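You operate a simulated robot arm through the tools that you are given. There is no shell and no other tool. Be economical: measure what you need, move in short steps, check, and stop when the job is done.

You run a simulated two-armed robot. Do the job below in one go: nothing can be reset, and whatever is moved stays where it is left.

Task
On the left end of the pine bench, fold the blue towel in half, so that its two short edges meet.

The check looks at the end state, three seconds after you hand in, the way a careful person would. Anything else that was tipped, shoved, dropped, spilled or broken makes it a failure. Flat cloth is picked up by pressing the open fingertips on it (5 to 10 N) and closing them slowly along it; thin cloth reads only 2 to 8 mm in the jaws.

Robot
Two 7-joint arms with two-finger parallel grippers on one trunk, on a base that drives. Base frame: it is fixed to the floor where the robot stands at the start and does not move with it; the origin is under the middle of the robot, x ahead of it, y to its left, z up; the surface under the hand at the start is at about z = 763. Readings come in mm, rad, newtons and seconds.
The left shoulder is at the start at [62, 198, 979], the right one opposite. With the tool pointing down near the work surface each hand reaches from about 320 to 720 mm from the robot's upright axis, wherever it stands, measured 20 degrees to its own side. Places, roughly: left end of the pine bench [600, 100, 800]. Payload 1.57 kg a hand.
The TCP of each hand is the grasp point between the finger pads, 30 mm short of the fingertips. In the tool frame z runs along the fingers and y along their closing line. The gripper opens to 110 mm. The fingers are 24 mm wide and 12 mm thick; the gripper's body (48 by 112 mm) begins 78 mm behind the TCP.
Orientation is that of the tool frame in the base frame, as a unit quaternion [x, y, z, w]. With the fingers straight down and closing along the base's y, the tool's x points along the base's -x, its y along +y and its z along -z.

Tools
- The arms move only by the tool servo_tool. It takes "left_commands", "right_commands" or both (then of equal length, played together; a hand with none holds still); each is a list of rows, each a list of 3 entries, a list of its own where there are three numbers: the shift along the tool's x, y, z in mm, then the turn, a rotation vector about the tool's x, y, z in rad, then the opening in per cent of the stroke, from 0 (shut) to 100 (fully open). In form: [[[x, y, z], [ax, ay, az], claw], ...]. A call has 1 to 20 rows; each row is the pose to reach, as a shift and turn from the pose commanded when the call began, along the tool's axes at that moment. Rows are played at 5 a second. More than 50 mm and 0.15 rad between two rows, or a gripper value outside its range, and nothing of the call is played. Where a pose cannot be reached the arm comes as near as it can. A force on the tool above 40 N (or 10 N above the force at the start of the call, whichever is more), or a blocked arm, ends the call early, and 0.2 s more pass. Each finger travels about 72 mm/s and halts on what it meets, pressing with about 28 N; the grip force reading is that of the motor and also rises with nothing between the fingers. The clock runs only during rows and for 0.2 s after the last one: add rows that repeat a pose to give the fingers time. The reply holds the time, the measured pose of the TCP, the force on the tool along the base axes, the opening and the grip force, in the units named above and with some noise, with the torque about the TCP (base axes, N m) and any sound that the robot's microphone picked up.
- Cameras (640 x 400 px; columns grow to the right, rows downward): "scene" is now at [105.5, -3.1, 1543.3]; the picture's right is [0.04, -1.00, 0.00], its down [-0.88, -0.03, -0.47] and it looks along [0.47, 0.02, -0.89] (base axes); focal length 272 px, centre (320, 200). "left" rides on the left gripper at [70, -16, -141] in its tool frame; the picture's right is [0.23, 0.97, 0.00], its down [-0.86, 0.20, -0.48] and it looks along [-0.47, 0.11, 0.88] (tool axes); focal length 222 px, centre (320, 200). "right" rides on the right gripper at [70, 16, -141] in its tool frame; the picture's right is [-0.23, 0.97, 0.00], its down [-0.85, -0.20, -0.48] and it looks along [-0.47, -0.11, 0.88] (tool axes); focal length 222 px, centre (320, 200). There is no depth. A picture from a camera that has moved, and an enlarged one, comes with that camera's place and axes in the base frame and with its lens. The place of the scene camera against the robot may be out by one fixed shift of up to 12 mm in any direction.
- camera(camera): a new picture of that camera. No time passes.
- raise_lower(by): slides the trunk up (or, below 0, down) by that many mm; the arms and the scene camera ride with it, the base frame stays. It gives what a move gives, with no picture.
- base_move(legs): drives the robot by 1 to 6 legs, each [ahead, left, turn to the left] in mm, mm and rad, along the robot's own axes; the way and the turn of a leg run together, so that a leg with both is an arc; at most 1500 mm and 3.142 rad a leg. The arms and the cameras ride along, it lands a little off, and it stops where it bumps. It gives what a move gives.
- head_to(pan, tilt): turns the head with the scene camera to pan (to the left, within 1.501 rad either way) and tilt (down, from -0.506 to 1.204), counted from straight ahead of the robot. It gives what a move gives.
- close_up(camera, box): a new picture of the part [left, top, right, bottom] of that camera's present view, enlarged. No time passes.
- sign_off(): hands the job in; it is judged then, once.

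Go step by step. Nothing tells you exact positions but the pictures and the camera data: compare them with the known pose of the tool, close in by small moves and look again before you grip or let go. The budget is 120 turns and 88 pictures, counting those below and the enlarged ones. Unless the task says otherwise, let go and move clear before handing in, and close with one line.

The tools are called after "Request:" as name(argument=value, ...) on one line, values as JSON. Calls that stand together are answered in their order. servo_tool: Moves the arms, as the interface text tells. Its arguments: {"type":"object","properties":{"left_commands":{"type":"array"},"right_commands":{"type":"array"}},"required":[]} The other tools are called the same way: raise_lower (by) slides the trunk up or down; base_move (legs) drives the base; head_to (pan, tilt) turns the head that bears the scene camera; camera (camera) takes a picture; close_up (camera, box) takes an enlarged picture of a part of a camera's view; sign_off () hands the job in.

At the start:

```text
t: 0.0
left_position: [404.1, 274.5, 965.7]
left_tool_rot: [0.0, 1.0, 0.001, -0.001]
left_contact_force: [0.6, -0.8, 0.2]
left_torque: [0.02, 0.0, 0.0]
left_gripper_width: 110.4
left_grip_force: 0.1
right_position: [362.8, -114.5, 971.2]
right_tool_rot: [0.0, 1.0, 0.0, -0.001]
right_contact_force: [0.0, 0.2, 0.4]
right_torque: [0.01, -0.01, 0.02]
right_gripper_width: 110.1
right_grip_force: 0.0
trunk travel left (down, up): [-575.0, 415.0]
robot x, y, heading: [-5.3, -2.2, 0.003]
head pan, tilt: [0.038, 1.086]
```

scene: 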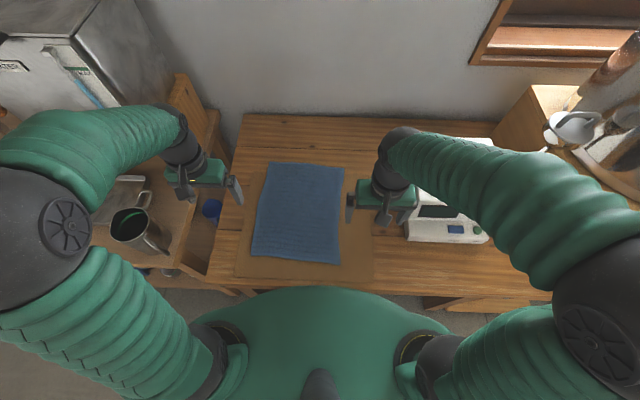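
right: 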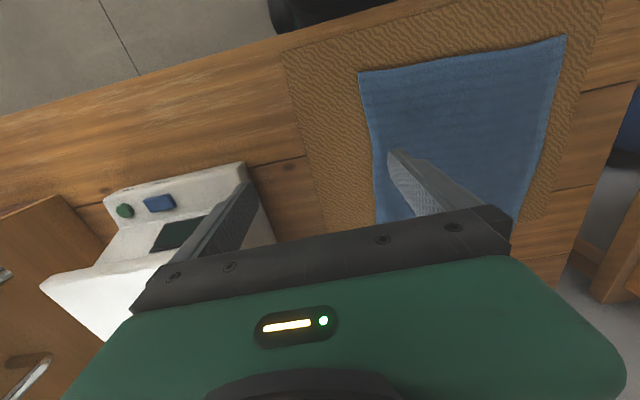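
left: 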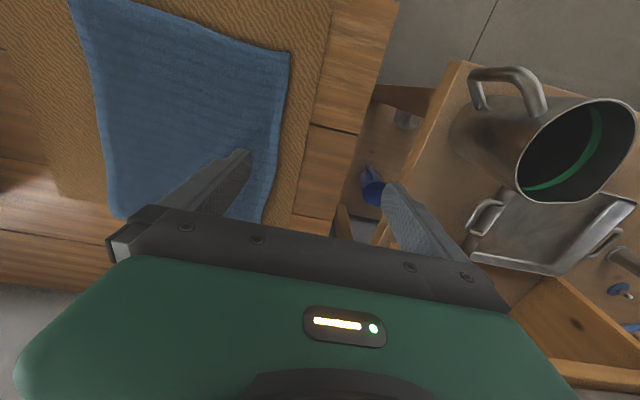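

The blue towel lies on a mat with its short edges running along y, at about x≈317 (near) and x≈655 (far), and y from about -55 to 200. I'll fold the near edge over to the far one with both hands, so first I turn both grippers to close along x and bring them over the near corners.

Request:
servo_tool(left_commands=[[[6, -7, 5], [0, 0, 0.131], 100], [[12, -15, 10], [0, 0, 0.262], 100], [[17, -22, 15], [0, 0, 0.393], 100], [[23, -30, 20], [0, 0, 0.524], 100], [[29, -37, 25], [0, 0, 0.654], 100], [[35, -45, 30], [0, 0, 0.785], 100], [[40, -52, 35], [0, 0, 0.916], 100], [[46, -59, 40], [0, 0, 1.047], 100], [[52, -67, 45], [0, 0, 1.178], 100], [[58, -74, 50], [0, 0, 1.309], 100], [[63, -82, 55], [0, 0, 1.44], 100], [[69, -89, 60], [0, 0, 1.571], 100], [[69, -89, 60], [0, 0, 1.571], 100]], right_commands=[[[2, 7, 5], [0, 0, -0.131], 100], [[5, 14, 11], [0, 0, -0.262], 100], [[7, 21, 16], [0, 0, -0.393], 100], [[9, 28, 22], [0, 0, -0.524], 100], [[12, 35, 27], [0, 0, -0.654], 100], [[14, 42, 32], [0, 0, -0.785], 100], [[16, 49, 38], [0, 0, -0.916], 100], [[19, 56, 43], [0, 0, -1.047], 100], [[21, 63, 49], [0, 0, -1.178], 100], [[23, 70, 54], [0, 0, -1.309], 100], [[26, 77, 60], [0, 0, -1.44], 100], [[28, 84, 65], [0, 0, -1.571], 100], [[28, 84, 65], [0, 0, -1.571], 100]])

Request:
camera(camera="scene")

Request:
camera(camera="left")

Request:
camera(camera="right")

```text
t: 2.8
left_position: [333.8, 185.5, 905.2]
left_tool_rot: [0.708, 0.706, 0.0, 0.0]
left_contact_force: [0.0, 0.0, 0.3]
left_torque: [0.0, 0.01, 0.0]
left_gripper_width: 109.9
left_grip_force: 0.0
right_position: [334.9, -29.3, 905.5]
right_tool_rot: [0.708, -0.706, 0.0, 0.0]
right_contact_force: [-0.4, 0.7, 0.3]
right_torque: [0.0, 0.01, -0.02]
right_gripper_width: 110.0
right_grip_force: 0.1
trunk travel left (down, up): [-575.0, 415.0]
robot x, y, heading: [0.3, -0.7, -0.004]
head pan, tilt: [0.038, 1.086]
```

```text
84 pictures are left
camera scene: at [105.2, -3.1, 1543.3], right [0.04, -1.0, 0.0], down [-0.88, -0.03, -0.47], along [0.47, 0.02, -0.88], focal length 272 px, centre (320, 200)
```

scene: 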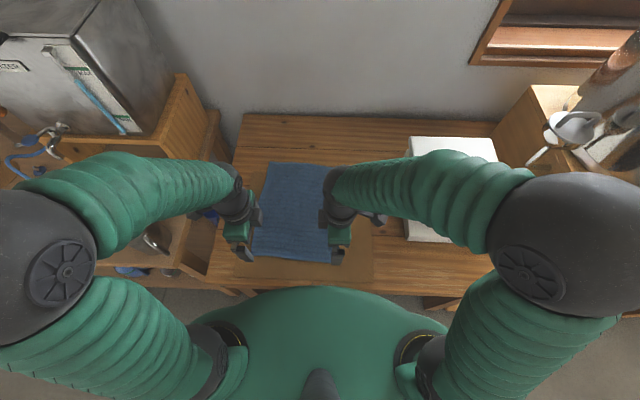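

```text
83 pictures are left
camera left: at [318.1, 255.3, 1047.1], right [0.97, 0.23, 0.0], down [0.2, -0.86, 0.48], along [0.11, -0.47, -0.88], focal length 222 px, centre (320, 200)
```

left: 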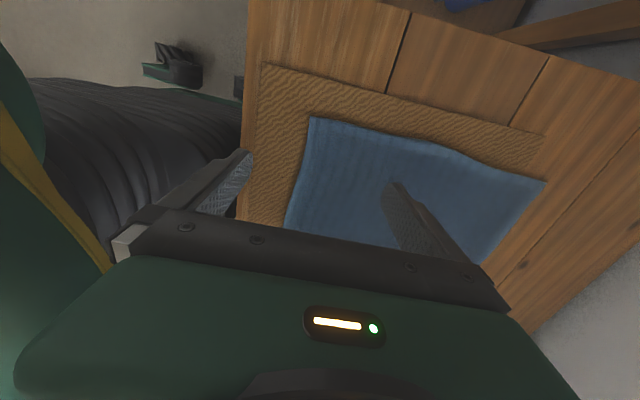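

```text
82 pictures are left
camera right: at [319.1, -98.5, 1047.8], right [-0.97, 0.23, 0.0], down [0.2, 0.86, 0.48], along [0.11, 0.47, -0.88], focal length 222 px, centre (320, 200)
```

right: 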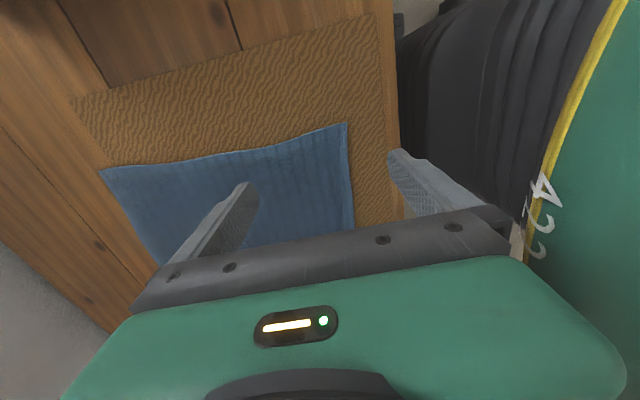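

The hand cameras put the near corners at about (318, 214) and (300, -44), and the far ones at about (649, 204) and (630, -63). I'll lower both hands over the near corners with a smaller opening and look again.

Request:
servo_tool(left_commands=[[[4, 2, 30], [0, 0, 0], 70], [[9, 5, 60], [0, 0, 0], 46], [[9.5, 5, 80], [0, 0, 0], 46], [[9.5, 5, 80], [0, 0, 0], 46]], right_commands=[[[0, 5, 30], [0, 0, 0], 70], [[-1, 10, 60], [0, 0, 0], 46], [[-1, 10, 80], [0, 0, 0], 46], [[-1, 10, 80], [0, 0, 0], 46]])

Request:
camera(camera="left")

Request:
camera(camera="right")

```text
t: 3.8
left_position: [339.8, 194.2, 826.6]
left_tool_rot: [0.707, 0.707, 0.001, 0.0]
left_contact_force: [0.0, 0.1, 0.5]
left_torque: [-0.03, -0.02, -0.04]
left_gripper_width: 50.8
left_grip_force: 0.2
right_position: [326.2, -28.0, 826.5]
right_tool_rot: [0.707, -0.707, 0.001, 0.001]
right_contact_force: [0.2, 0.0, -0.4]
right_torque: [-0.01, 0.01, -0.01]
right_gripper_width: 50.6
right_grip_force: 0.0
trunk travel left (down, up): [-575.0, 415.0]
robot x, y, heading: [2.5, -1.0, -0.002]
head pan, tilt: [0.038, 1.086]
```

```text
81 pictures are left
camera left: at [324.8, 264.6, 969.2], right [0.97, 0.23, 0.0], down [0.2, -0.85, 0.48], along [0.11, -0.47, -0.88], focal length 222 px, centre (320, 200)
```

left: 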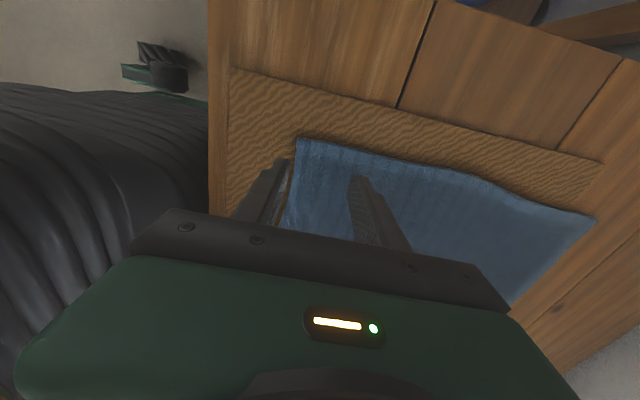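

```text
80 pictures are left
camera right: at [309.8, -97.3, 967.8], right [-0.97, 0.23, 0.0], down [0.2, 0.86, 0.48], along [0.11, 0.47, -0.88], focal length 222 px, centre (320, 200)
```

right: 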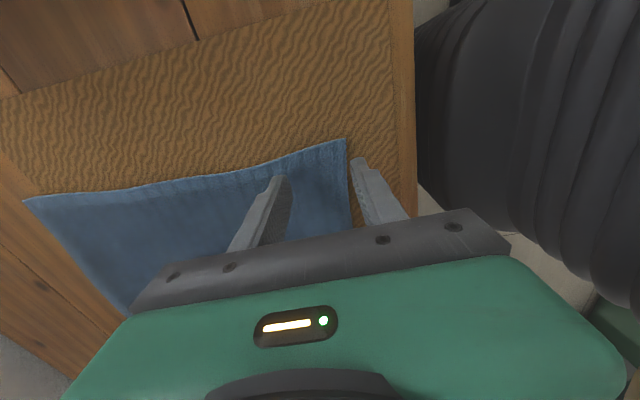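

Both grippers straddle the near edge as intended (outer finger just off the edge). Now I lower in small steps to find contact.

Request:
servo_tool(left_commands=[[[0, 0, 15], [0, 0, 0], 46], [[0, 0, 26], [0, 0, 0], 46], [[0, 0, 29], [0, 0, 0], 46], [[0, 0, 29], [0, 0, 0], 46]], right_commands=[[[0, 0, 15], [0, 0, 0], 46], [[0, 0, 26], [0, 0, 0], 46], [[0, 0, 29], [0, 0, 0], 46], [[0, 0, 29], [0, 0, 0], 46]])

```text
t: 4.8
left_position: [339.5, 195.8, 797.9]
left_tool_rot: [0.707, 0.708, 0.0, 0.0]
left_contact_force: [-0.2, 0.2, 0.1]
left_torque: [0.0, 0.0, 0.0]
left_gripper_width: 50.6
left_grip_force: 0.0
right_position: [325.6, -28.7, 796.3]
right_tool_rot: [0.707, -0.707, 0.0, 0.0]
right_contact_force: [-0.1, 1.7, 5.8]
right_torque: [0.01, -0.11, 0.06]
right_gripper_width: 50.1
right_grip_force: 0.0
trunk travel left (down, up): [-575.0, 415.0]
robot x, y, heading: [1.6, 5.5, -0.001]
head pan, tilt: [0.038, 1.086]
```

Request:
servo_tool(left_commands=[[[0, 0, 1], [0, 0, 0], 46], [[0, 0, 2], [0, 0, 0], 46], [[0, 0, 2], [0, 0, 0], 46]], right_commands=[[[0, 0, 0.3], [0, 0, 0], 46], [[0, 0, 0.5], [0, 0, 0], 46], [[0, 0, 0.5], [0, 0, 0], 46]])

Request:
close_up(camera="left", box=[200, 100, 440, 250])

Request:
close_up(camera="right", box=[200, 100, 440, 250])

```text
t: 5.6
left_position: [339.2, 196.0, 796.4]
left_tool_rot: [0.707, 0.707, 0.0, 0.001]
left_contact_force: [-0.4, 1.4, 10.3]
left_torque: [0.06, -0.19, 0.0]
left_gripper_width: 50.4
left_grip_force: 0.1
right_position: [323.9, -28.2, 797.1]
right_tool_rot: [0.707, -0.707, 0.0, 0.001]
right_contact_force: [0.5, 1.9, 4.2]
right_torque: [0.07, -0.12, 0.04]
right_gripper_width: 50.8
right_grip_force: 0.0
trunk travel left (down, up): [-575.0, 415.0]
robot x, y, heading: [-0.9, 0.8, -0.0]
head pan, tilt: [0.038, 1.086]
```

```text
2.67 times, centred on (320, 175) of left
camera zoom: at [323.1, 265.8, 937.5], right [0.97, 0.23, 0.0], down [0.2, -0.85, 0.48], along [0.11, -0.47, -0.88], focal length 592 px, centre (320, 267)
```

zoom: 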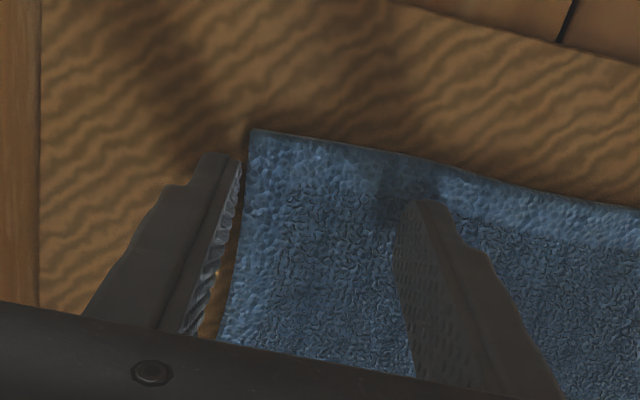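

```text
2.67 times, centred on (320, 175) of right
camera zoom: at [308.8, -98.6, 938.8], right [-0.97, 0.23, 0.0], down [0.2, 0.86, 0.48], along [0.11, 0.47, -0.88], focal length 592 px, centre (320, 267)
```

zoom: 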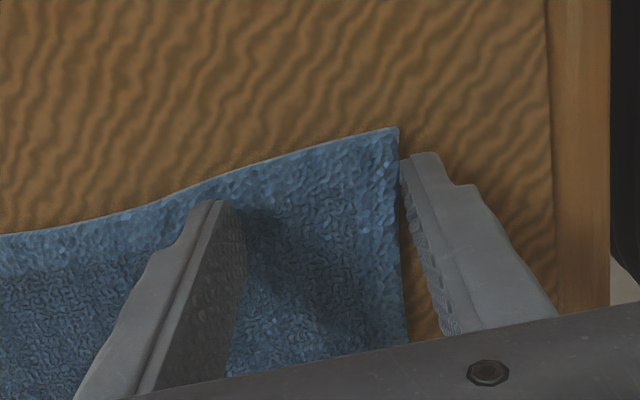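

Placement is right: the outer fingers sit just off the edge and the inner ones press the cloth. Now close slowly.

Request:
servo_tool(left_commands=[[[0, 0, 0.3], [0, 0, 0], 42], [[0, 0, 0.3], [0, 0, 0], 38], [[0, 0, 0.3], [0, 0, 0], 34], [[0, 0, 0.3], [0, 0, 0], 30], [[0, 0, 0.3], [0, 0, 0], 26], [[0, 0, 0.3], [0, 0, 0], 22], [[0, 0, 0.3], [0, 0, 0], 18], [[0, 0, 0.3], [0, 0, 0], 14], [[0, 0, 0.3], [0, 0, 0], 10], [[0, 0, 0.3], [0, 0, 0], 6], [[0, 0, 0.3], [0, 0, 0], 2], [[0, 0, 0.3], [0, 0, 0], 0], [[0, 0, 0.3], [0, 0, 0], 0], [[0, 0, 0.3], [0, 0, 0], 0]], right_commands=[[[0, 0, 0.8], [0, 0, 0], 42], [[0, 0, 0.8], [0, 0, 0], 38], [[0, 0, 0.8], [0, 0, 0], 34], [[0, 0, 0.8], [0, 0, 0], 30], [[0, 0, 0.8], [0, 0, 0], 26], [[0, 0, 0.8], [0, 0, 0], 22], [[0, 0, 0.8], [0, 0, 0], 18], [[0, 0, 0.8], [0, 0, 0], 14], [[0, 0, 0.8], [0, 0, 0], 10], [[0, 0, 0.8], [0, 0, 0], 6], [[0, 0, 0.8], [0, 0, 0], 2], [[0, 0, 0.8], [0, 0, 0], 0], [[0, 0, 0.8], [0, 0, 0], 0], [[0, 0, 0.8], [0, 0, 0], 0]])

Request:
close_up(camera="left", box=[200, 100, 440, 250])

Request:
close_up(camera="right", box=[200, 100, 440, 250])

```text
t: 8.6
left_position: [338.5, 194.3, 795.9]
left_tool_rot: [0.707, 0.707, 0.001, 0.001]
left_contact_force: [7.9, -0.4, 28.5]
left_torque: [0.04, -0.47, -0.03]
left_gripper_width: 5.2
left_grip_force: 25.2
right_position: [323.3, -30.1, 796.7]
right_tool_rot: [0.707, -0.707, 0.0, 0.0]
right_contact_force: [0.9, 0.5, 11.6]
right_torque: [-0.05, -0.05, 0.0]
right_gripper_width: 6.7
right_grip_force: 26.5
trunk travel left (down, up): [-575.0, 415.0]
robot x, y, heading: [-3.1, 1.5, 0.003]
head pan, tilt: [0.038, 1.086]
```

```text
2.67 times, centred on (320, 175) of left
camera zoom: at [322.4, 264.2, 937.0], right [0.97, 0.23, 0.0], down [0.2, -0.86, 0.48], along [0.11, -0.47, -0.88], focal length 592 px, centre (320, 267)
```

zoom: 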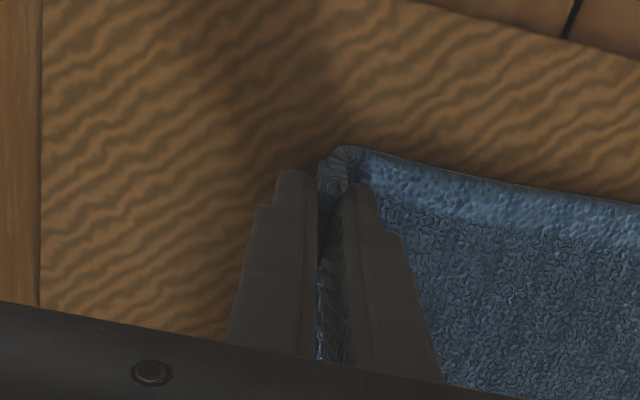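

```text
2.67 times, centred on (320, 175) of right
camera zoom: at [308.5, -99.4, 938.4], right [-0.97, 0.23, 0.0], down [0.2, 0.85, 0.48], along [0.11, 0.47, -0.88], focal length 592 px, centre (320, 267)
```

zoom: 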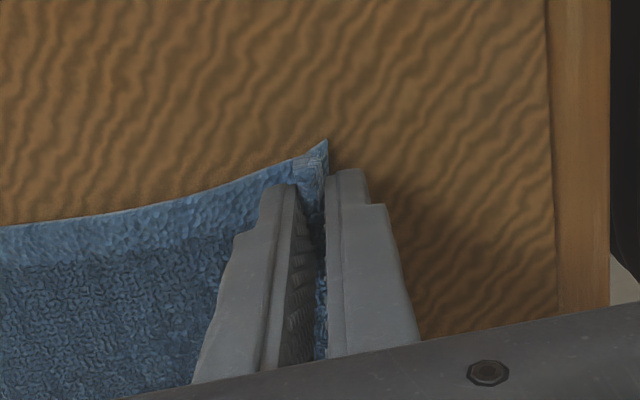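

Both corners are pinched (5–7 mm in the jaws). Lift a little and check the grip.

Request:
servo_tool(left_commands=[[[0, 0, -10], [0, 0, 0], 0], [[0, 3, -25], [0, 0, 0], 0], [[0, 7, -40], [0, 0, 0], 0], [[0, 12, -55], [0, 0, 0], 0], [[0, 12, -55], [0, 0, 0], 0]], right_commands=[[[0, 0, -10], [0, 0, 0], 0], [[0, -3, -25], [0, 0, 0], 0], [[0, -7, -40], [0, 0, 0], 0], [[0, -12, -55], [0, 0, 0], 0], [[0, -12, -55], [0, 0, 0], 0]])

Request:
camera(camera="left")

Request:
camera(camera="right")

Request:
camera(camera="scene")

```text
t: 9.8
left_position: [350.9, 194.7, 848.1]
left_tool_rot: [0.707, 0.707, -0.001, -0.001]
left_contact_force: [0.3, 0.1, -0.8]
left_torque: [-0.02, 0.03, 0.0]
left_gripper_width: 5.0
left_grip_force: 25.5
right_position: [335.5, -29.1, 850.5]
right_tool_rot: [0.708, -0.707, 0.0, 0.002]
right_contact_force: [-0.4, 0.4, 0.1]
right_torque: [-0.04, 0.01, 0.02]
right_gripper_width: 5.3
right_grip_force: 25.8
trunk travel left (down, up): [-575.0, 415.0]
robot x, y, heading: [1.6, 4.2, -0.003]
head pan, tilt: [0.038, 1.086]
```

```text
75 pictures are left
camera left: at [335.6, 265.3, 989.9], right [0.97, 0.23, 0.0], down [0.2, -0.85, 0.48], along [0.11, -0.47, -0.88], focal length 222 px, centre (320, 200)
```

left: 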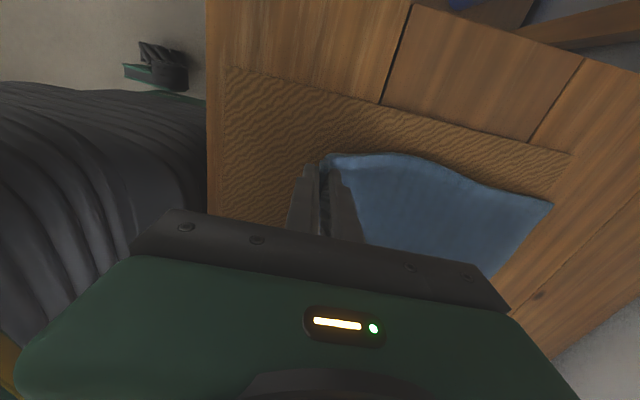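

```text
74 pictures are left
camera right: at [320.9, -97.8, 991.8], right [-0.97, 0.23, 0.0], down [0.2, 0.86, 0.48], along [0.11, 0.47, -0.88], focal length 222 px, centre (320, 200)
```

right: 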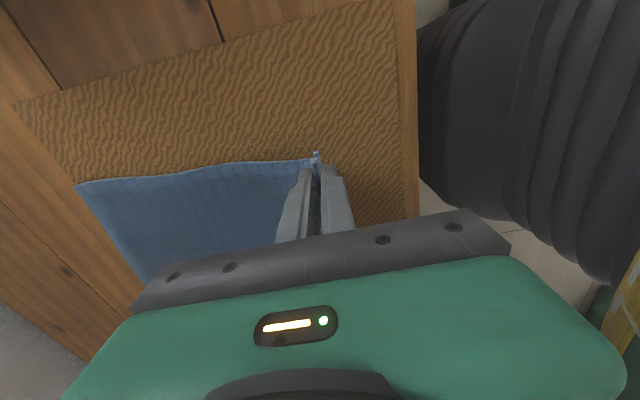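

```text
73 pictures are left
camera scene: at [106.1, -2.8, 1543.2], right [0.04, -1.0, 0.0], down [-0.88, -0.03, -0.47], along [0.46, 0.02, -0.89], focal length 272 px, centre (320, 200)
```

scene: 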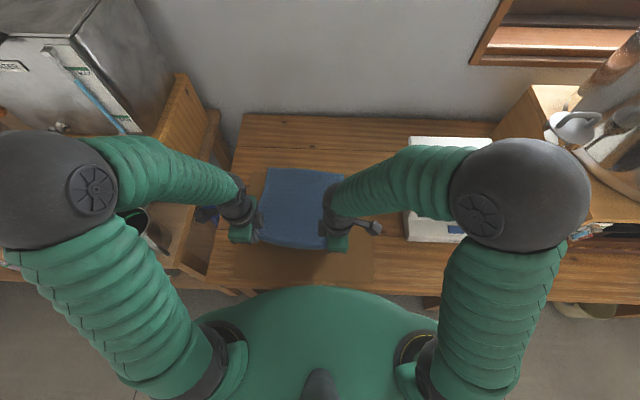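

Both corners are held. I'll look closely at how the edge sits in the jaws before swinging over.

Request:
close_up(camera="left", box=[270, 130, 390, 205])

Request:
close_up(camera="right", box=[260, 130, 380, 205])

```text
5.33 times, centred on (330, 168) of left
camera zoom: at [335.6, 265.3, 989.9], right [0.97, 0.23, 0.0], down [0.2, -0.85, 0.48], along [0.11, -0.47, -0.88], focal length 1185 px, centre (267, 373)
```

zoom: 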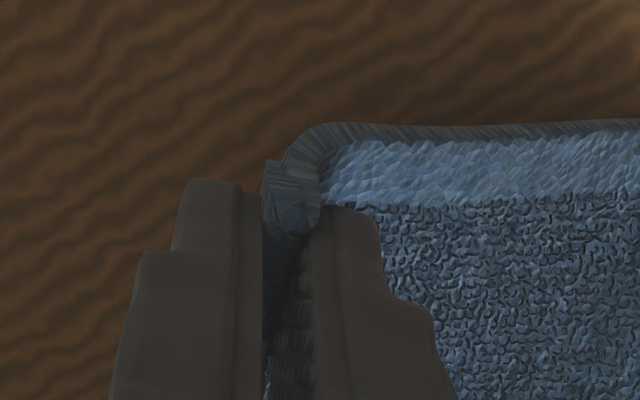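

```text
5.33 times, centred on (320, 168) of right
camera zoom: at [320.9, -97.8, 991.8], right [-0.97, 0.23, 0.0], down [0.2, 0.86, 0.48], along [0.11, 0.47, -0.88], focal length 1185 px, centre (320, 373)
```

zoom: 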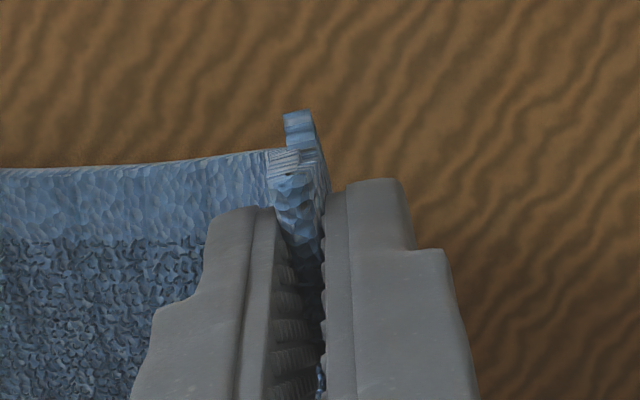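

The jaws hold a doubled ruck of roughly 20 mm. To get a tidier, shallower grip I'll lay it back down, open and see how the cloth relaxes.

Request:
servo_tool(left_commands=[[[0, -5, 20], [0, 0, 0], 0], [[0, -10, 38], [0, 0, 0], 0], [[0, -12, 50], [0, 0, 0], 0], [[0, -12, 52], [0, 0, 0], 20], [[0, -12, 52], [0, 0, 0], 46], [[0, -12, 52], [0, 0, 0], 46], [[0, -12, 20], [0, 0, 0], 46], [[0, -12, 20], [0, 0, 0], 46]], right_commands=[[[0, 5, 20], [0, 0, 0], 0], [[0, 10, 38], [0, 0, 0], 0], [[0, 12, 50], [0, 0, 0], 0], [[0, 12, 52], [0, 0, 0], 20], [[0, 12, 52], [0, 0, 0], 46], [[0, 12, 52], [0, 0, 0], 46], [[0, 12, 20], [0, 0, 0], 46], [[0, 12, 20], [0, 0, 0], 46]])

Request:
close_up(camera="left", box=[200, 100, 440, 250])

Request:
close_up(camera="right", box=[200, 100, 440, 250])

```text
t: 11.6
left_position: [341.3, 194.8, 829.6]
left_tool_rot: [0.707, 0.707, -0.001, -0.001]
left_contact_force: [-0.4, -0.2, 0.0]
left_torque: [0.02, 0.0, -0.01]
left_gripper_width: 50.5
left_grip_force: 0.0
right_position: [322.6, -31.5, 829.6]
right_tool_rot: [0.707, -0.707, -0.001, 0.001]
right_contact_force: [0.3, 0.9, -0.2]
right_torque: [-0.04, 0.01, -0.02]
right_gripper_width: 50.7
right_grip_force: 0.0
trunk travel left (down, up): [-575.0, 415.0]
robot x, y, heading: [0.7, 2.7, -0.003]
head pan, tilt: [0.038, 1.086]
```

```text
2.67 times, centred on (320, 175) of left
camera zoom: at [326.0, 264.3, 971.1], right [0.97, 0.23, 0.0], down [0.2, -0.85, 0.48], along [0.11, -0.47, -0.88], focal length 592 px, centre (320, 267)
```

zoom: 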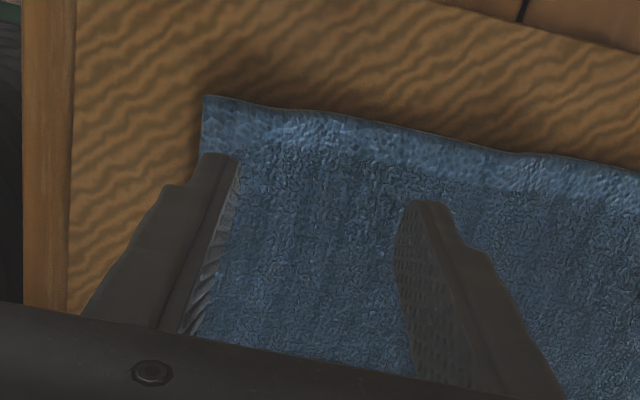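

```text
2.67 times, centred on (320, 175) of right
camera zoom: at [307.8, -99.9, 970.9], right [-0.97, 0.23, 0.0], down [0.2, 0.86, 0.48], along [0.11, 0.47, -0.88], focal length 592 px, centre (320, 267)
```

zoom: 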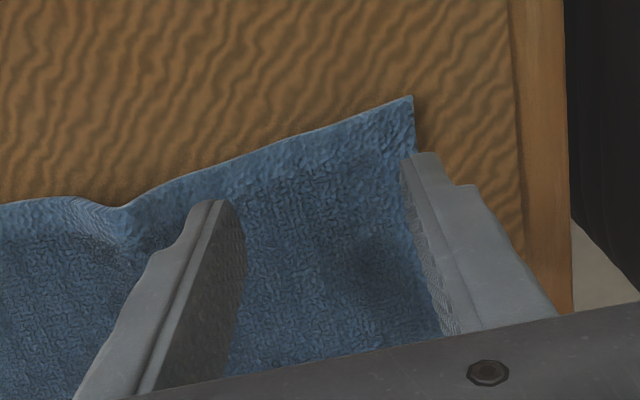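

The cloth springs flat again once released, and the edge now lies at x≈298 (left) and x≈288 (right). I'll regrip shallower, right at the edge.

Request:
servo_tool(left_commands=[[[0, -15, 0], [0, 0, 0], 36], [[0, -31, 0], [0, 0, 0], 28], [[0, -31, 15], [0, 0, 0], 28], [[0, -31, 30], [0, 0, 0], 28], [[0, -31, 30], [0, 0, 0], 28]], right_commands=[[[0, 11, 0], [0, 0, 0], 36], [[0, 21, 0], [0, 0, 0], 28], [[0, 21, 15], [0, 0, 0], 28], [[0, 21, 30], [0, 0, 0], 28], [[0, 21, 30], [0, 0, 0], 28]])

Request:
close_up(camera="left", box=[200, 100, 440, 250])

Request:
close_up(camera="right", box=[200, 100, 440, 250])

```text
t: 12.8
left_position: [307.5, 197.2, 797.8]
left_tool_rot: [0.707, 0.707, 0.001, 0.0]
left_contact_force: [0.6, 0.2, 0.7]
left_torque: [0.0, -0.01, 0.03]
left_gripper_width: 30.9
left_grip_force: 0.1
right_position: [301.3, -30.6, 800.7]
right_tool_rot: [0.707, -0.707, -0.001, -0.001]
right_contact_force: [-0.5, 0.4, 0.1]
right_torque: [-0.01, 0.01, 0.04]
right_gripper_width: 30.5
right_grip_force: 0.0
trunk travel left (down, up): [-575.0, 415.0]
robot x, y, heading: [-0.2, 0.4, -0.005]
head pan, tilt: [0.038, 1.086]
```

```text
2.67 times, centred on (320, 175) of left
camera zoom: at [291.7, 267.0, 939.9], right [0.97, 0.23, 0.0], down [0.2, -0.85, 0.48], along [0.11, -0.47, -0.88], focal length 592 px, centre (320, 267)
```

zoom: 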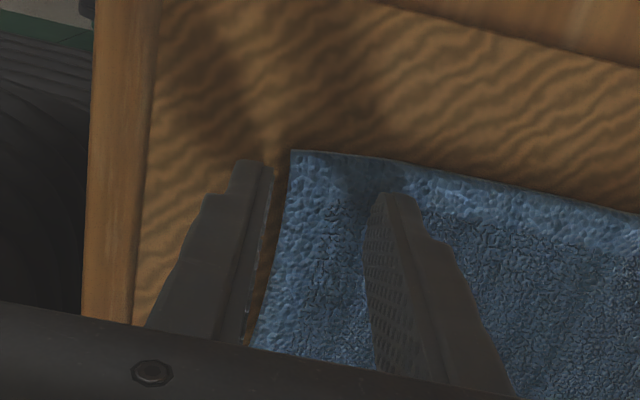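

```text
2.67 times, centred on (320, 175) of right
camera zoom: at [286.5, -99.6, 943.0], right [-0.97, 0.23, 0.0], down [0.2, 0.86, 0.48], along [0.11, 0.47, -0.88], focal length 592 px, centre (320, 267)
```

zoom: 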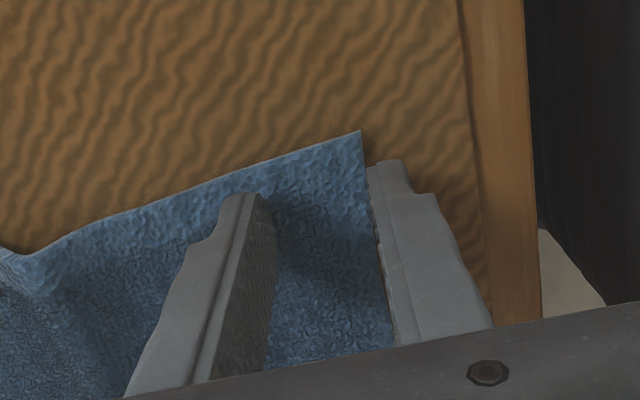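

Good placement on both. Press lightly and close slowly.

Request:
servo_tool(left_commands=[[[0, 0, 1], [0, 0, 0], 28], [[0, 0, 2], [0, 0, 0], 28], [[0, 0, 2], [0, 0, 0], 25], [[0, 0, 2], [0, 0, 0], 22], [[0, 0, 2], [0, 0, 0], 19], [[0, 0, 2], [0, 0, 0], 16], [[0, 0, 2], [0, 0, 0], 13], [[0, 0, 2], [0, 0, 0], 10], [[0, 0, 2], [0, 0, 0], 7], [[0, 0, 2], [0, 0, 0], 4], [[0, 0, 2], [0, 0, 0], 1], [[0, 0, 2], [0, 0, 0], 0], [[0, 0, 2], [0, 0, 0], 0]], right_commands=[[[0, 0, 2], [0, 0, 0], 28], [[0, 0, 4.2], [0, 0, 0], 28], [[0, 0, 4.2], [0, 0, 0], 25], [[0, 0, 4.2], [0, 0, 0], 22], [[0, 0, 4.2], [0, 0, 0], 19], [[0, 0, 4.2], [0, 0, 0], 16], [[0, 0, 4.2], [0, 0, 0], 13], [[0, 0, 4.2], [0, 0, 0], 10], [[0, 0, 4.2], [0, 0, 0], 7], [[0, 0, 4.2], [0, 0, 0], 4], [[0, 0, 4.2], [0, 0, 0], 1], [[0, 0, 4.2], [0, 0, 0], 0], [[0, 0, 4.2], [0, 0, 0], 0]])

Request:
servo_tool(left_commands=[[[0, 0, -10], [0, 0, 0], 0], [[0, 3, -25], [0, 0, 0], 0], [[0, 7, -40], [0, 0, 0], 0], [[0, 12, -55], [0, 0, 0], 0], [[0, 12, -55], [0, 0, 0], 0]], right_commands=[[[0, 0, -10], [0, 0, 0], 0], [[0, -3, -25], [0, 0, 0], 0], [[0, -7, -40], [0, 0, 0], 0], [[0, -12, -55], [0, 0, 0], 0], [[0, -12, -55], [0, 0, 0], 0]])

Request:
camera(camera="left")

Request:
camera(camera="right")

```text
t: 15.6
left_position: [307.7, 196.5, 797.8]
left_tool_rot: [0.707, 0.707, 0.001, -0.001]
left_contact_force: [0.0, 0.0, 1.1]
left_torque: [0.0, -0.06, -0.02]
left_gripper_width: 3.8
left_grip_force: 25.1
right_position: [304.3, -29.5, 796.1]
right_tool_rot: [0.707, -0.707, 0.0, 0.0]
right_contact_force: [0.3, 0.1, 5.2]
right_torque: [-0.02, -0.06, 0.03]
right_gripper_width: 4.1
right_grip_force: 24.7
trunk travel left (down, up): [-575.0, 415.0]
robot x, y, heading: [2.6, 0.4, -0.0]
head pan, tilt: [0.038, 1.086]
```

```text
t: 16.8
left_position: [321.3, 196.2, 853.6]
left_tool_rot: [0.708, 0.706, -0.001, -0.001]
left_contact_force: [0.2, -0.1, -0.4]
left_torque: [0.01, -0.04, 0.01]
left_gripper_width: 4.0
left_grip_force: 24.7
right_position: [316.6, -28.3, 848.1]
right_tool_rot: [-0.707, 0.708, 0.001, 0.0]
right_contact_force: [1.0, 0.2, -0.1]
right_torque: [0.0, -0.02, 0.02]
right_gripper_width: 4.1
right_grip_force: 24.8
trunk travel left (down, up): [-575.0, 415.0]
robot x, y, heading: [0.6, -2.1, -0.0]
head pan, tilt: [0.038, 1.086]
```

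```text
66 pictures are left
camera left: at [305.8, 265.8, 994.6], right [0.97, 0.23, 0.0], down [0.2, -0.85, 0.48], along [0.11, -0.47, -0.88], focal length 222 px, centre (320, 200)
```

left: 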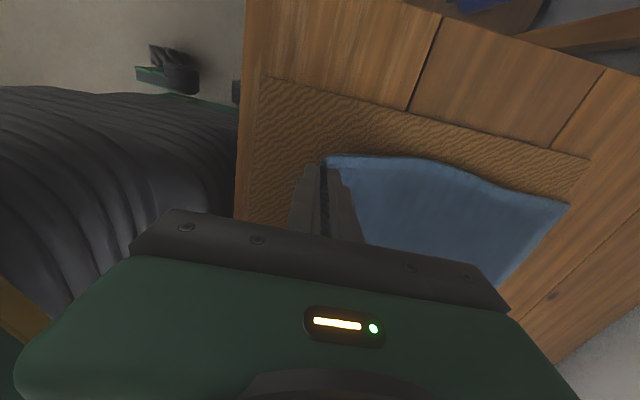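

```text
65 pictures are left
camera right: at [301.7, -97.8, 991.8], right [-0.97, 0.23, 0.0], down [0.2, 0.86, 0.48], along [0.11, 0.47, -0.88], focal length 222 px, centre (320, 200)
```

right: 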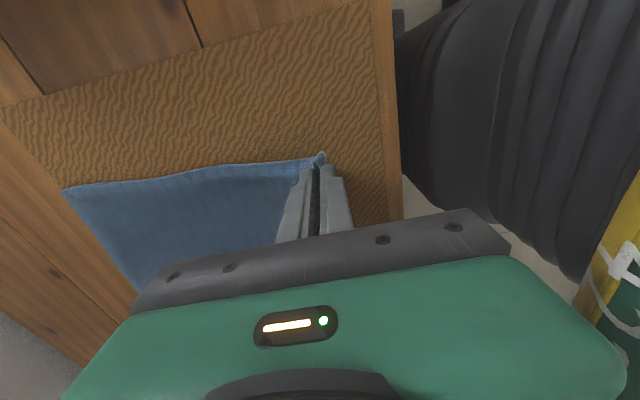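

Both corners are held with a shallow pinch (4 mm). I'll swing the edge up along an arc about the middle of the towel.

Request:
servo_tool(left_commands=[[[0, 8, -14], [0, 0, 0], 0], [[0, 19, -30], [0, 0, 0], 0], [[0, 32, -44], [0, 0, 0], 0], [[-1, 48, -58], [0, 0, 0], 0], [[-1, 65, -70], [0, 0, 0], 0], [[-1, 82, -79], [0, 0, 0], 0], [[-1, 99, -85], [0, 0, 0], 0], [[-2, 120, -89], [0, 0, 0], 0], [[-2, 141, -91], [0, 0, 0], 0], [[-2, 159, -90], [0, 0, 0], 0], [[-2, 159, -90], [0, 0, 0], 0]], right_commands=[[[0, -8, -14], [0, 0, 0], 0], [[0, -19, -30], [0, 0, 0], 0], [[1, -32, -44], [0, 0, 0], 0], [[1, -48, -58], [0, 0, 0], 0], [[2, -65, -70], [0, 0, 0], 0], [[2, -82, -79], [0, 0, 0], 0], [[3, -99, -85], [0, 0, 0], 0], [[3, -120, -89], [0, 0, 0], 0], [[4, -141, -91], [0, 0, 0], 0], [[4, -159, -90], [0, 0, 0], 0], [[4, -159, -90], [0, 0, 0], 0]])

Request:
camera(camera="scene")

Request:
camera(camera="left")

Request:
camera(camera="right")

```text
t: 19.2
left_position: [479.1, 194.3, 943.3]
left_tool_rot: [0.707, 0.707, 0.0, 0.0]
left_contact_force: [-0.5, -0.1, 0.1]
left_torque: [0.01, -0.03, 0.01]
left_gripper_width: 3.9
left_grip_force: 24.9
right_position: [475.1, -31.8, 942.6]
right_tool_rot: [-0.707, 0.707, 0.0, 0.0]
right_contact_force: [-0.4, 0.2, 0.3]
right_torque: [-0.01, 0.01, -0.02]
right_gripper_width: 4.2
right_grip_force: 24.9
trunk travel left (down, up): [-575.0, 415.0]
robot x, y, heading: [1.4, -2.2, -0.001]
head pan, tilt: [0.038, 1.086]
```

```text
64 pictures are left
camera scene: at [105.9, -3.0, 1543.3], right [0.04, -1.0, 0.0], down [-0.88, -0.03, -0.47], along [0.47, 0.02, -0.89], focal length 272 px, centre (320, 200)
```

scene: 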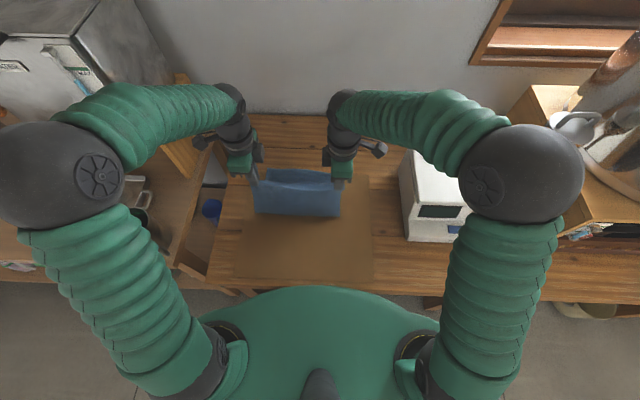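

```text
63 pictures are left
camera left: at [462.2, 263.8, 1086.0], right [0.97, 0.23, 0.0], down [0.2, -0.85, 0.48], along [0.11, -0.47, -0.88], focal length 222 px, centre (320, 200)
```

left: 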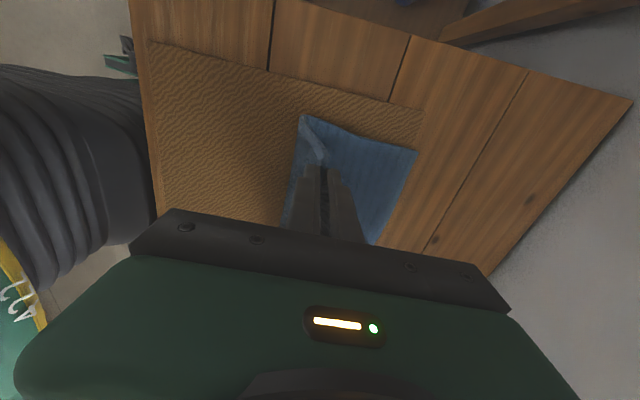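

```text
62 pictures are left
camera right: at [459.2, -101.3, 1083.8], right [-0.97, 0.23, 0.0], down [0.2, 0.86, 0.48], along [0.11, 0.47, -0.88], focal length 222 px, centre (320, 200)
```

right: 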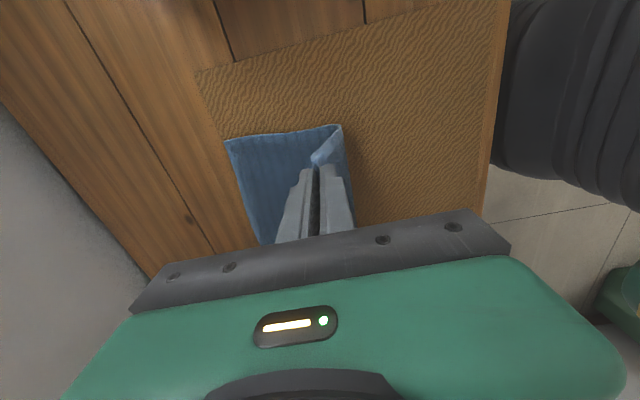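

The fold is going well; the far edge lies at x≈623 (left) and x≈609 (right). Continue the arc down, to lay the held edge over the far one.

Request:
servo_tool(left_commands=[[[0, 18, 4], [0, 0, 0], 0], [[-1, 36, 11], [0, 0, 0], 0], [[-1, 54, 22], [0, 0, 0], 0], [[-2, 70, 35], [0, 0, 0], 0], [[-2, 85, 50], [0, 0, 0], 0], [[-3, 98, 66], [0, 0, 0], 0], [[-3, 110, 82], [0, 0, 0], 0], [[-4, 120, 98], [0, 0, 0], 0], [[-4, 128, 113], [0, 0, 0], 0], [[-4, 133, 123], [0, 0, 0], 0], [[-4, 136, 127], [0, 0, 0], 0], [[-4, 136, 127], [0, 0, 0], 0]], right_commands=[[[0, -17, 4], [0, 0, 0], 0], [[1, -33, 11], [0, 0, 0], 0], [[2, -50, 22], [0, 0, 0], 0], [[2, -65, 35], [0, 0, 0], 0], [[3, -79, 50], [0, 0, 0], 0], [[3, -91, 66], [0, 0, 0], 0], [[4, -102, 82], [0, 0, 0], 0], [[4, -111, 98], [0, 0, 0], 0], [[5, -119, 113], [0, 0, 0], 0], [[5, -123, 123], [0, 0, 0], 0], [[5, -126, 127], [0, 0, 0], 0], [[5, -126, 127], [0, 0, 0], 0]])

Request:
camera(camera="scene")

Request:
camera(camera="left")

Request:
camera(camera="right")

```text
t: 21.8
left_position: [615.0, 187.8, 814.1]
left_tool_rot: [0.707, 0.707, 0.0, 0.0]
left_contact_force: [0.1, -0.4, 0.3]
left_torque: [-0.04, -0.05, -0.01]
left_gripper_width: 3.9
left_grip_force: 24.9
right_position: [601.4, -39.8, 813.2]
right_tool_rot: [0.707, -0.707, 0.001, 0.001]
right_contact_force: [0.1, -0.4, 0.4]
right_torque: [0.0, 0.03, 0.02]
right_gripper_width: 4.1
right_grip_force: 24.9
trunk travel left (down, up): [-575.0, 415.0]
robot x, y, heading: [-0.8, 2.4, 0.002]
head pan, tilt: [0.038, 1.086]
```

```text
61 pictures are left
camera scene: at [108.1, -2.9, 1543.1], right [0.04, -1.0, 0.0], down [-0.89, -0.03, -0.46], along [0.46, 0.02, -0.89], focal length 272 px, centre (320, 200)
```

scene: 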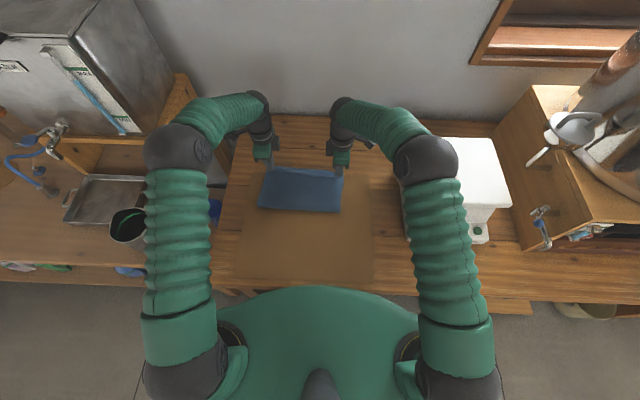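

```text
60 pictures are left
camera left: at [598.2, 257.9, 956.4], right [0.97, 0.23, 0.0], down [0.2, -0.86, 0.48], along [0.11, -0.47, -0.88], focal length 222 px, centre (320, 200)
```

left: 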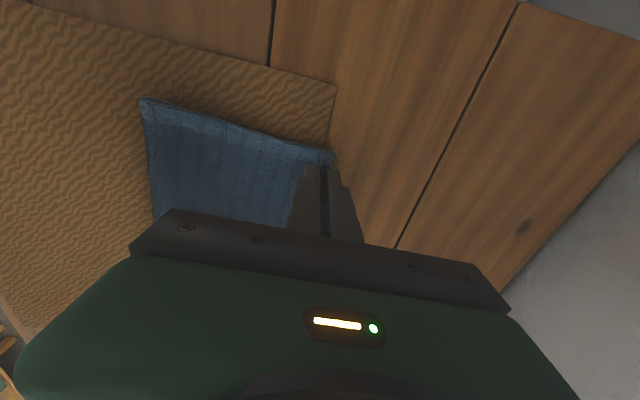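

```text
59 pictures are left
camera right: at [586.2, -108.7, 955.0], right [-0.97, 0.23, 0.0], down [0.2, 0.86, 0.48], along [0.11, 0.47, -0.88], focal length 222 px, centre (320, 200)
```

right: 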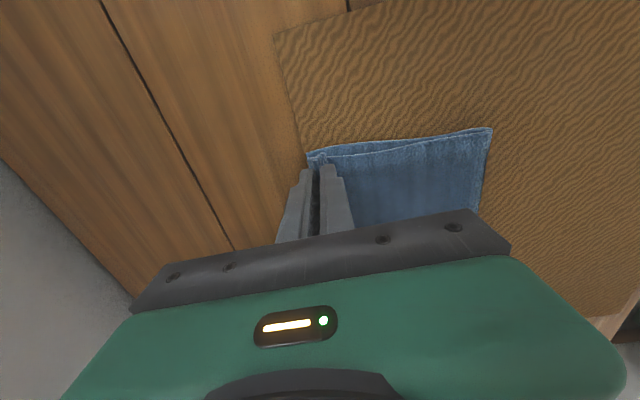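

Request:
close_up(camera="left", box=[270, 110, 390, 185])

Request:
close_up(camera="right", box=[260, 120, 380, 195])

```text
5.33 times, centred on (330, 148) of left
camera zoom: at [598.2, 257.9, 956.4], right [0.97, 0.23, 0.0], down [0.2, -0.86, 0.48], along [0.11, -0.47, -0.88], focal length 1185 px, centre (267, 480)
```

zoom: 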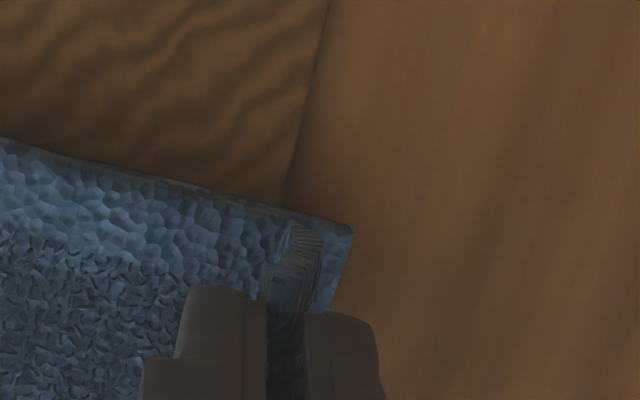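

```text
5.33 times, centred on (320, 158) of right
camera zoom: at [586.2, -108.7, 955.0], right [-0.97, 0.23, 0.0], down [0.2, 0.86, 0.48], along [0.11, 0.47, -0.88], focal length 1185 px, centre (320, 427)
```

zoom: 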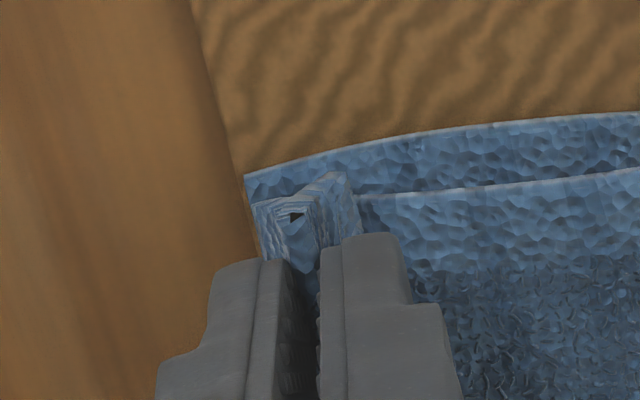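

The held corners sit right over the far corners. Lower onto the cloth, open just a little, and rise straight up.

Request:
servo_tool(left_commands=[[[0, 1, 6], [0, 0, 0], 0], [[0, 2, 11], [0, 0, 0], 0], [[0, 2, 12], [0, 0, 0], 0], [[0, 2, 12], [0, 0, 0], 6], [[0, 2, 12], [0, 0, 0], 12], [[0, 2, 12], [0, 0, 0], 15], [[0, 2, 12], [0, 0, 0], 15], [[0, 2, 0], [0, 0, 0], 16], [[0, 2, -30], [0, 0, 0], 16], [[0, 2, -70], [0, 0, 0], 16], [[0, 2, -70], [0, 0, 0], 16]], right_commands=[[[0, -1, 6], [0, 0, 0], 0], [[0, -2, 11], [0, 0, 0], 0], [[0, -2, 12], [0, 0, 0], 0], [[0, -2, 12], [0, 0, 0], 6], [[0, -2, 12], [0, 0, 0], 12], [[0, -2, 12], [0, 0, 0], 15], [[0, -2, 12], [0, 0, 0], 15], [[0, -2, 0], [0, 0, 0], 16], [[0, -2, -30], [0, 0, 0], 16], [[0, -2, -70], [0, 0, 0], 16], [[0, -2, -70], [0, 0, 0], 16]])

Request:
camera(camera="left")

Request:
camera(camera="right")

Request:
close_up(camera="scene", box=[220, 130, 380, 230])

```text
t: 24.2
left_position: [617.9, 189.5, 885.6]
left_tool_rot: [0.707, 0.707, -0.001, -0.001]
left_contact_force: [-0.4, 0.4, -0.1]
left_torque: [-0.01, 0.01, -0.02]
left_gripper_width: 17.6
left_grip_force: 0.0
right_position: [605.4, -40.9, 886.2]
right_tool_rot: [-0.707, 0.707, 0.0, 0.0]
right_contact_force: [0.0, -0.2, -0.4]
right_torque: [-0.01, 0.02, -0.02]
right_gripper_width: 17.8
right_grip_force: 0.2
trunk travel left (down, up): [-575.0, 415.0]
robot x, y, heading: [1.2, 0.5, -0.0]
head pan, tilt: [0.038, 1.086]
```

```text
56 pictures are left
camera left: at [603.0, 260.1, 1027.2], right [0.97, 0.23, 0.0], down [0.2, -0.85, 0.48], along [0.11, -0.47, -0.88], focal length 222 px, centre (320, 200)
```

left: 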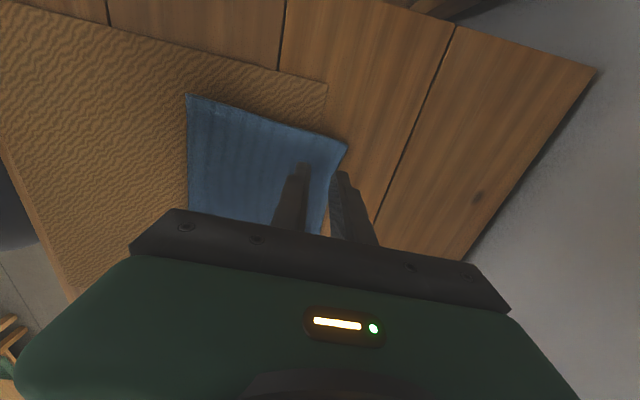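

```text
55 pictures are left
camera right: at [589.9, -109.9, 1027.3], right [-0.97, 0.23, 0.0], down [0.2, 0.86, 0.48], along [0.11, 0.47, -0.88], focal length 222 px, centre (320, 200)
```

right: 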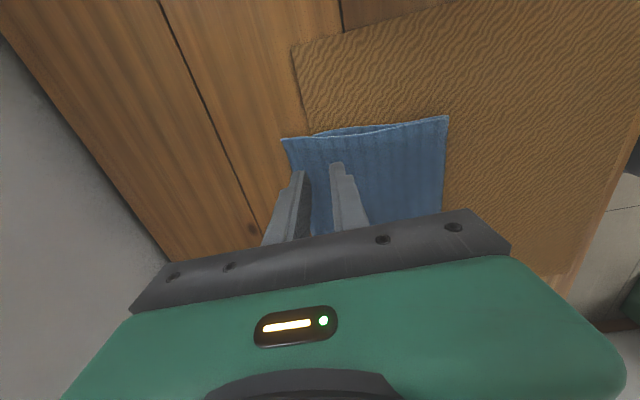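

```text
4.00 times, centred on (300, 180) of scene
camera zoom: at [109.4, -3.0, 1542.9], right [0.04, -1.0, 0.0], down [-0.89, -0.03, -0.46], along [0.46, 0.02, -0.89], focal length 1088 px, centre (400, 280)
```

zoom: 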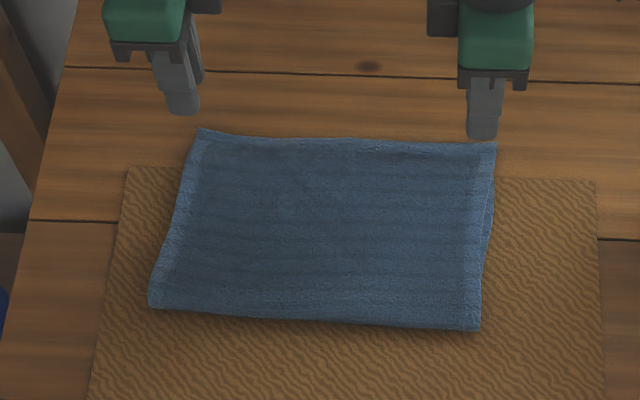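

The fold is square, but the top edge unfolded outward and overshoots the lower edge by roughly 25–35 mm (crease near x≈468). I'll regrip the overhanging top edge and lay it further back; first hover over it.

Request:
servo_tool(left_commands=[[[-3, 9, 10], [0, 0, 0], 28], [[-6, 18, 30], [0, 0, 0], 28], [[-6, 18, 60], [0, 0, 0], 28], [[-6, 18, 72], [0, 0, 0], 28], [[-6, 18, 72], [0, 0, 0], 28]], right_commands=[[[1, -14, 10], [0, 0, 0], 28], [[3, -28, 30], [0, 0, 0], 28], [[3, -28, 60], [0, 0, 0], 28], [[3, -28, 72], [0, 0, 0], 28], [[3, -28, 72], [0, 0, 0], 28]])

Request:
close_up(camera="left", box=[200, 100, 440, 250])

Request:
close_up(camera="right", box=[200, 100, 440, 250])

```text
t: 25.4
left_position: [636.0, 182.9, 812.6]
left_tool_rot: [0.707, 0.707, 0.001, 0.0]
left_contact_force: [0.6, -0.8, 0.1]
left_torque: [0.0, 0.03, -0.01]
left_gripper_width: 30.8
left_grip_force: 0.0
right_position: [629.3, -42.4, 811.4]
right_tool_rot: [0.708, -0.707, 0.0, 0.0]
right_contact_force: [0.4, 0.0, 0.0]
right_torque: [0.0, 0.0, 0.03]
right_gripper_width: 30.6
right_grip_force: 0.2
trunk travel left (down, up): [-575.0, 415.0]
robot x, y, heading: [-3.8, -2.1, 0.001]
head pan, tilt: [0.038, 1.086]
```

```text
2.67 times, centred on (320, 175) of left
camera zoom: at [620.2, 253.6, 953.6], right [0.97, 0.23, 0.0], down [0.2, -0.85, 0.48], along [0.11, -0.47, -0.88], focal length 592 px, centre (320, 267)
```

zoom: 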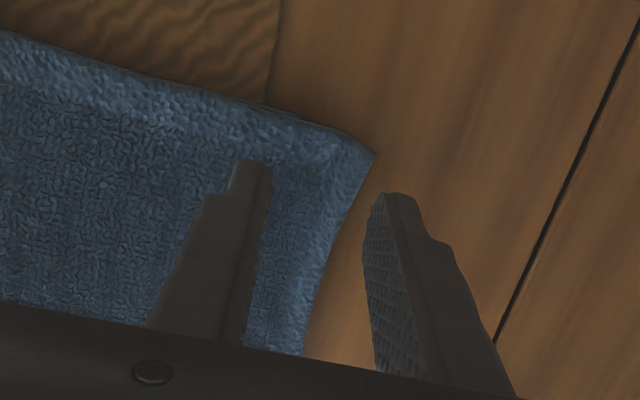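

```text
2.67 times, centred on (320, 175) of right
camera zoom: at [613.9, -111.5, 952.8], right [-0.97, 0.23, 0.0], down [0.2, 0.86, 0.48], along [0.11, 0.47, -0.88], focal length 592 px, centre (320, 267)
```

zoom: 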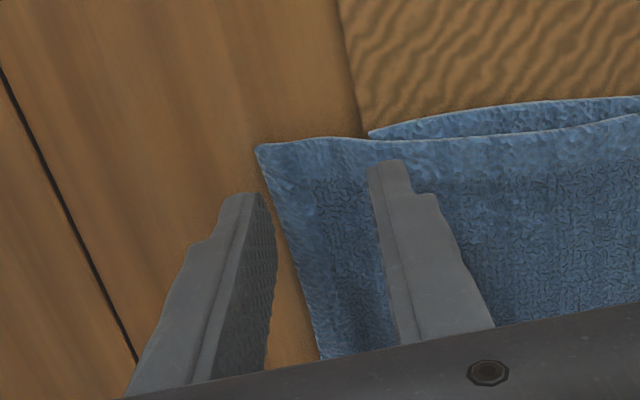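

Request:
servo_tool(left_commands=[[[0, 3, 8], [0, 0, 0], 22], [[0, 3, 14], [0, 0, 0], 22], [[0, 3, 17], [0, 0, 0], 22], [[0, 3, 17], [0, 0, 0], 22]], right_commands=[[[0, -6, 8], [0, 0, 0], 22], [[0, -6, 14], [0, 0, 0], 22], [[0, -6, 16], [0, 0, 0], 22], [[0, -6, 16], [0, 0, 0], 22]])

```text
t: 26.4
left_position: [636.9, 183.1, 797.1]
left_tool_rot: [0.707, 0.707, 0.001, 0.001]
left_contact_force: [1.7, 1.8, 9.2]
left_torque: [-0.02, 0.15, -0.04]
left_gripper_width: 22.8
left_grip_force: 0.1
right_position: [635.0, -41.3, 797.1]
right_tool_rot: [0.707, -0.707, 0.0, 0.0]
right_contact_force: [-0.7, 0.1, 3.4]
right_torque: [-0.02, 0.06, -0.03]
right_gripper_width: 23.9
right_grip_force: 0.0
trunk travel left (down, up): [-575.0, 415.0]
robot x, y, heading: [4.0, -3.5, 0.005]
head pan, tilt: [0.038, 1.086]
```

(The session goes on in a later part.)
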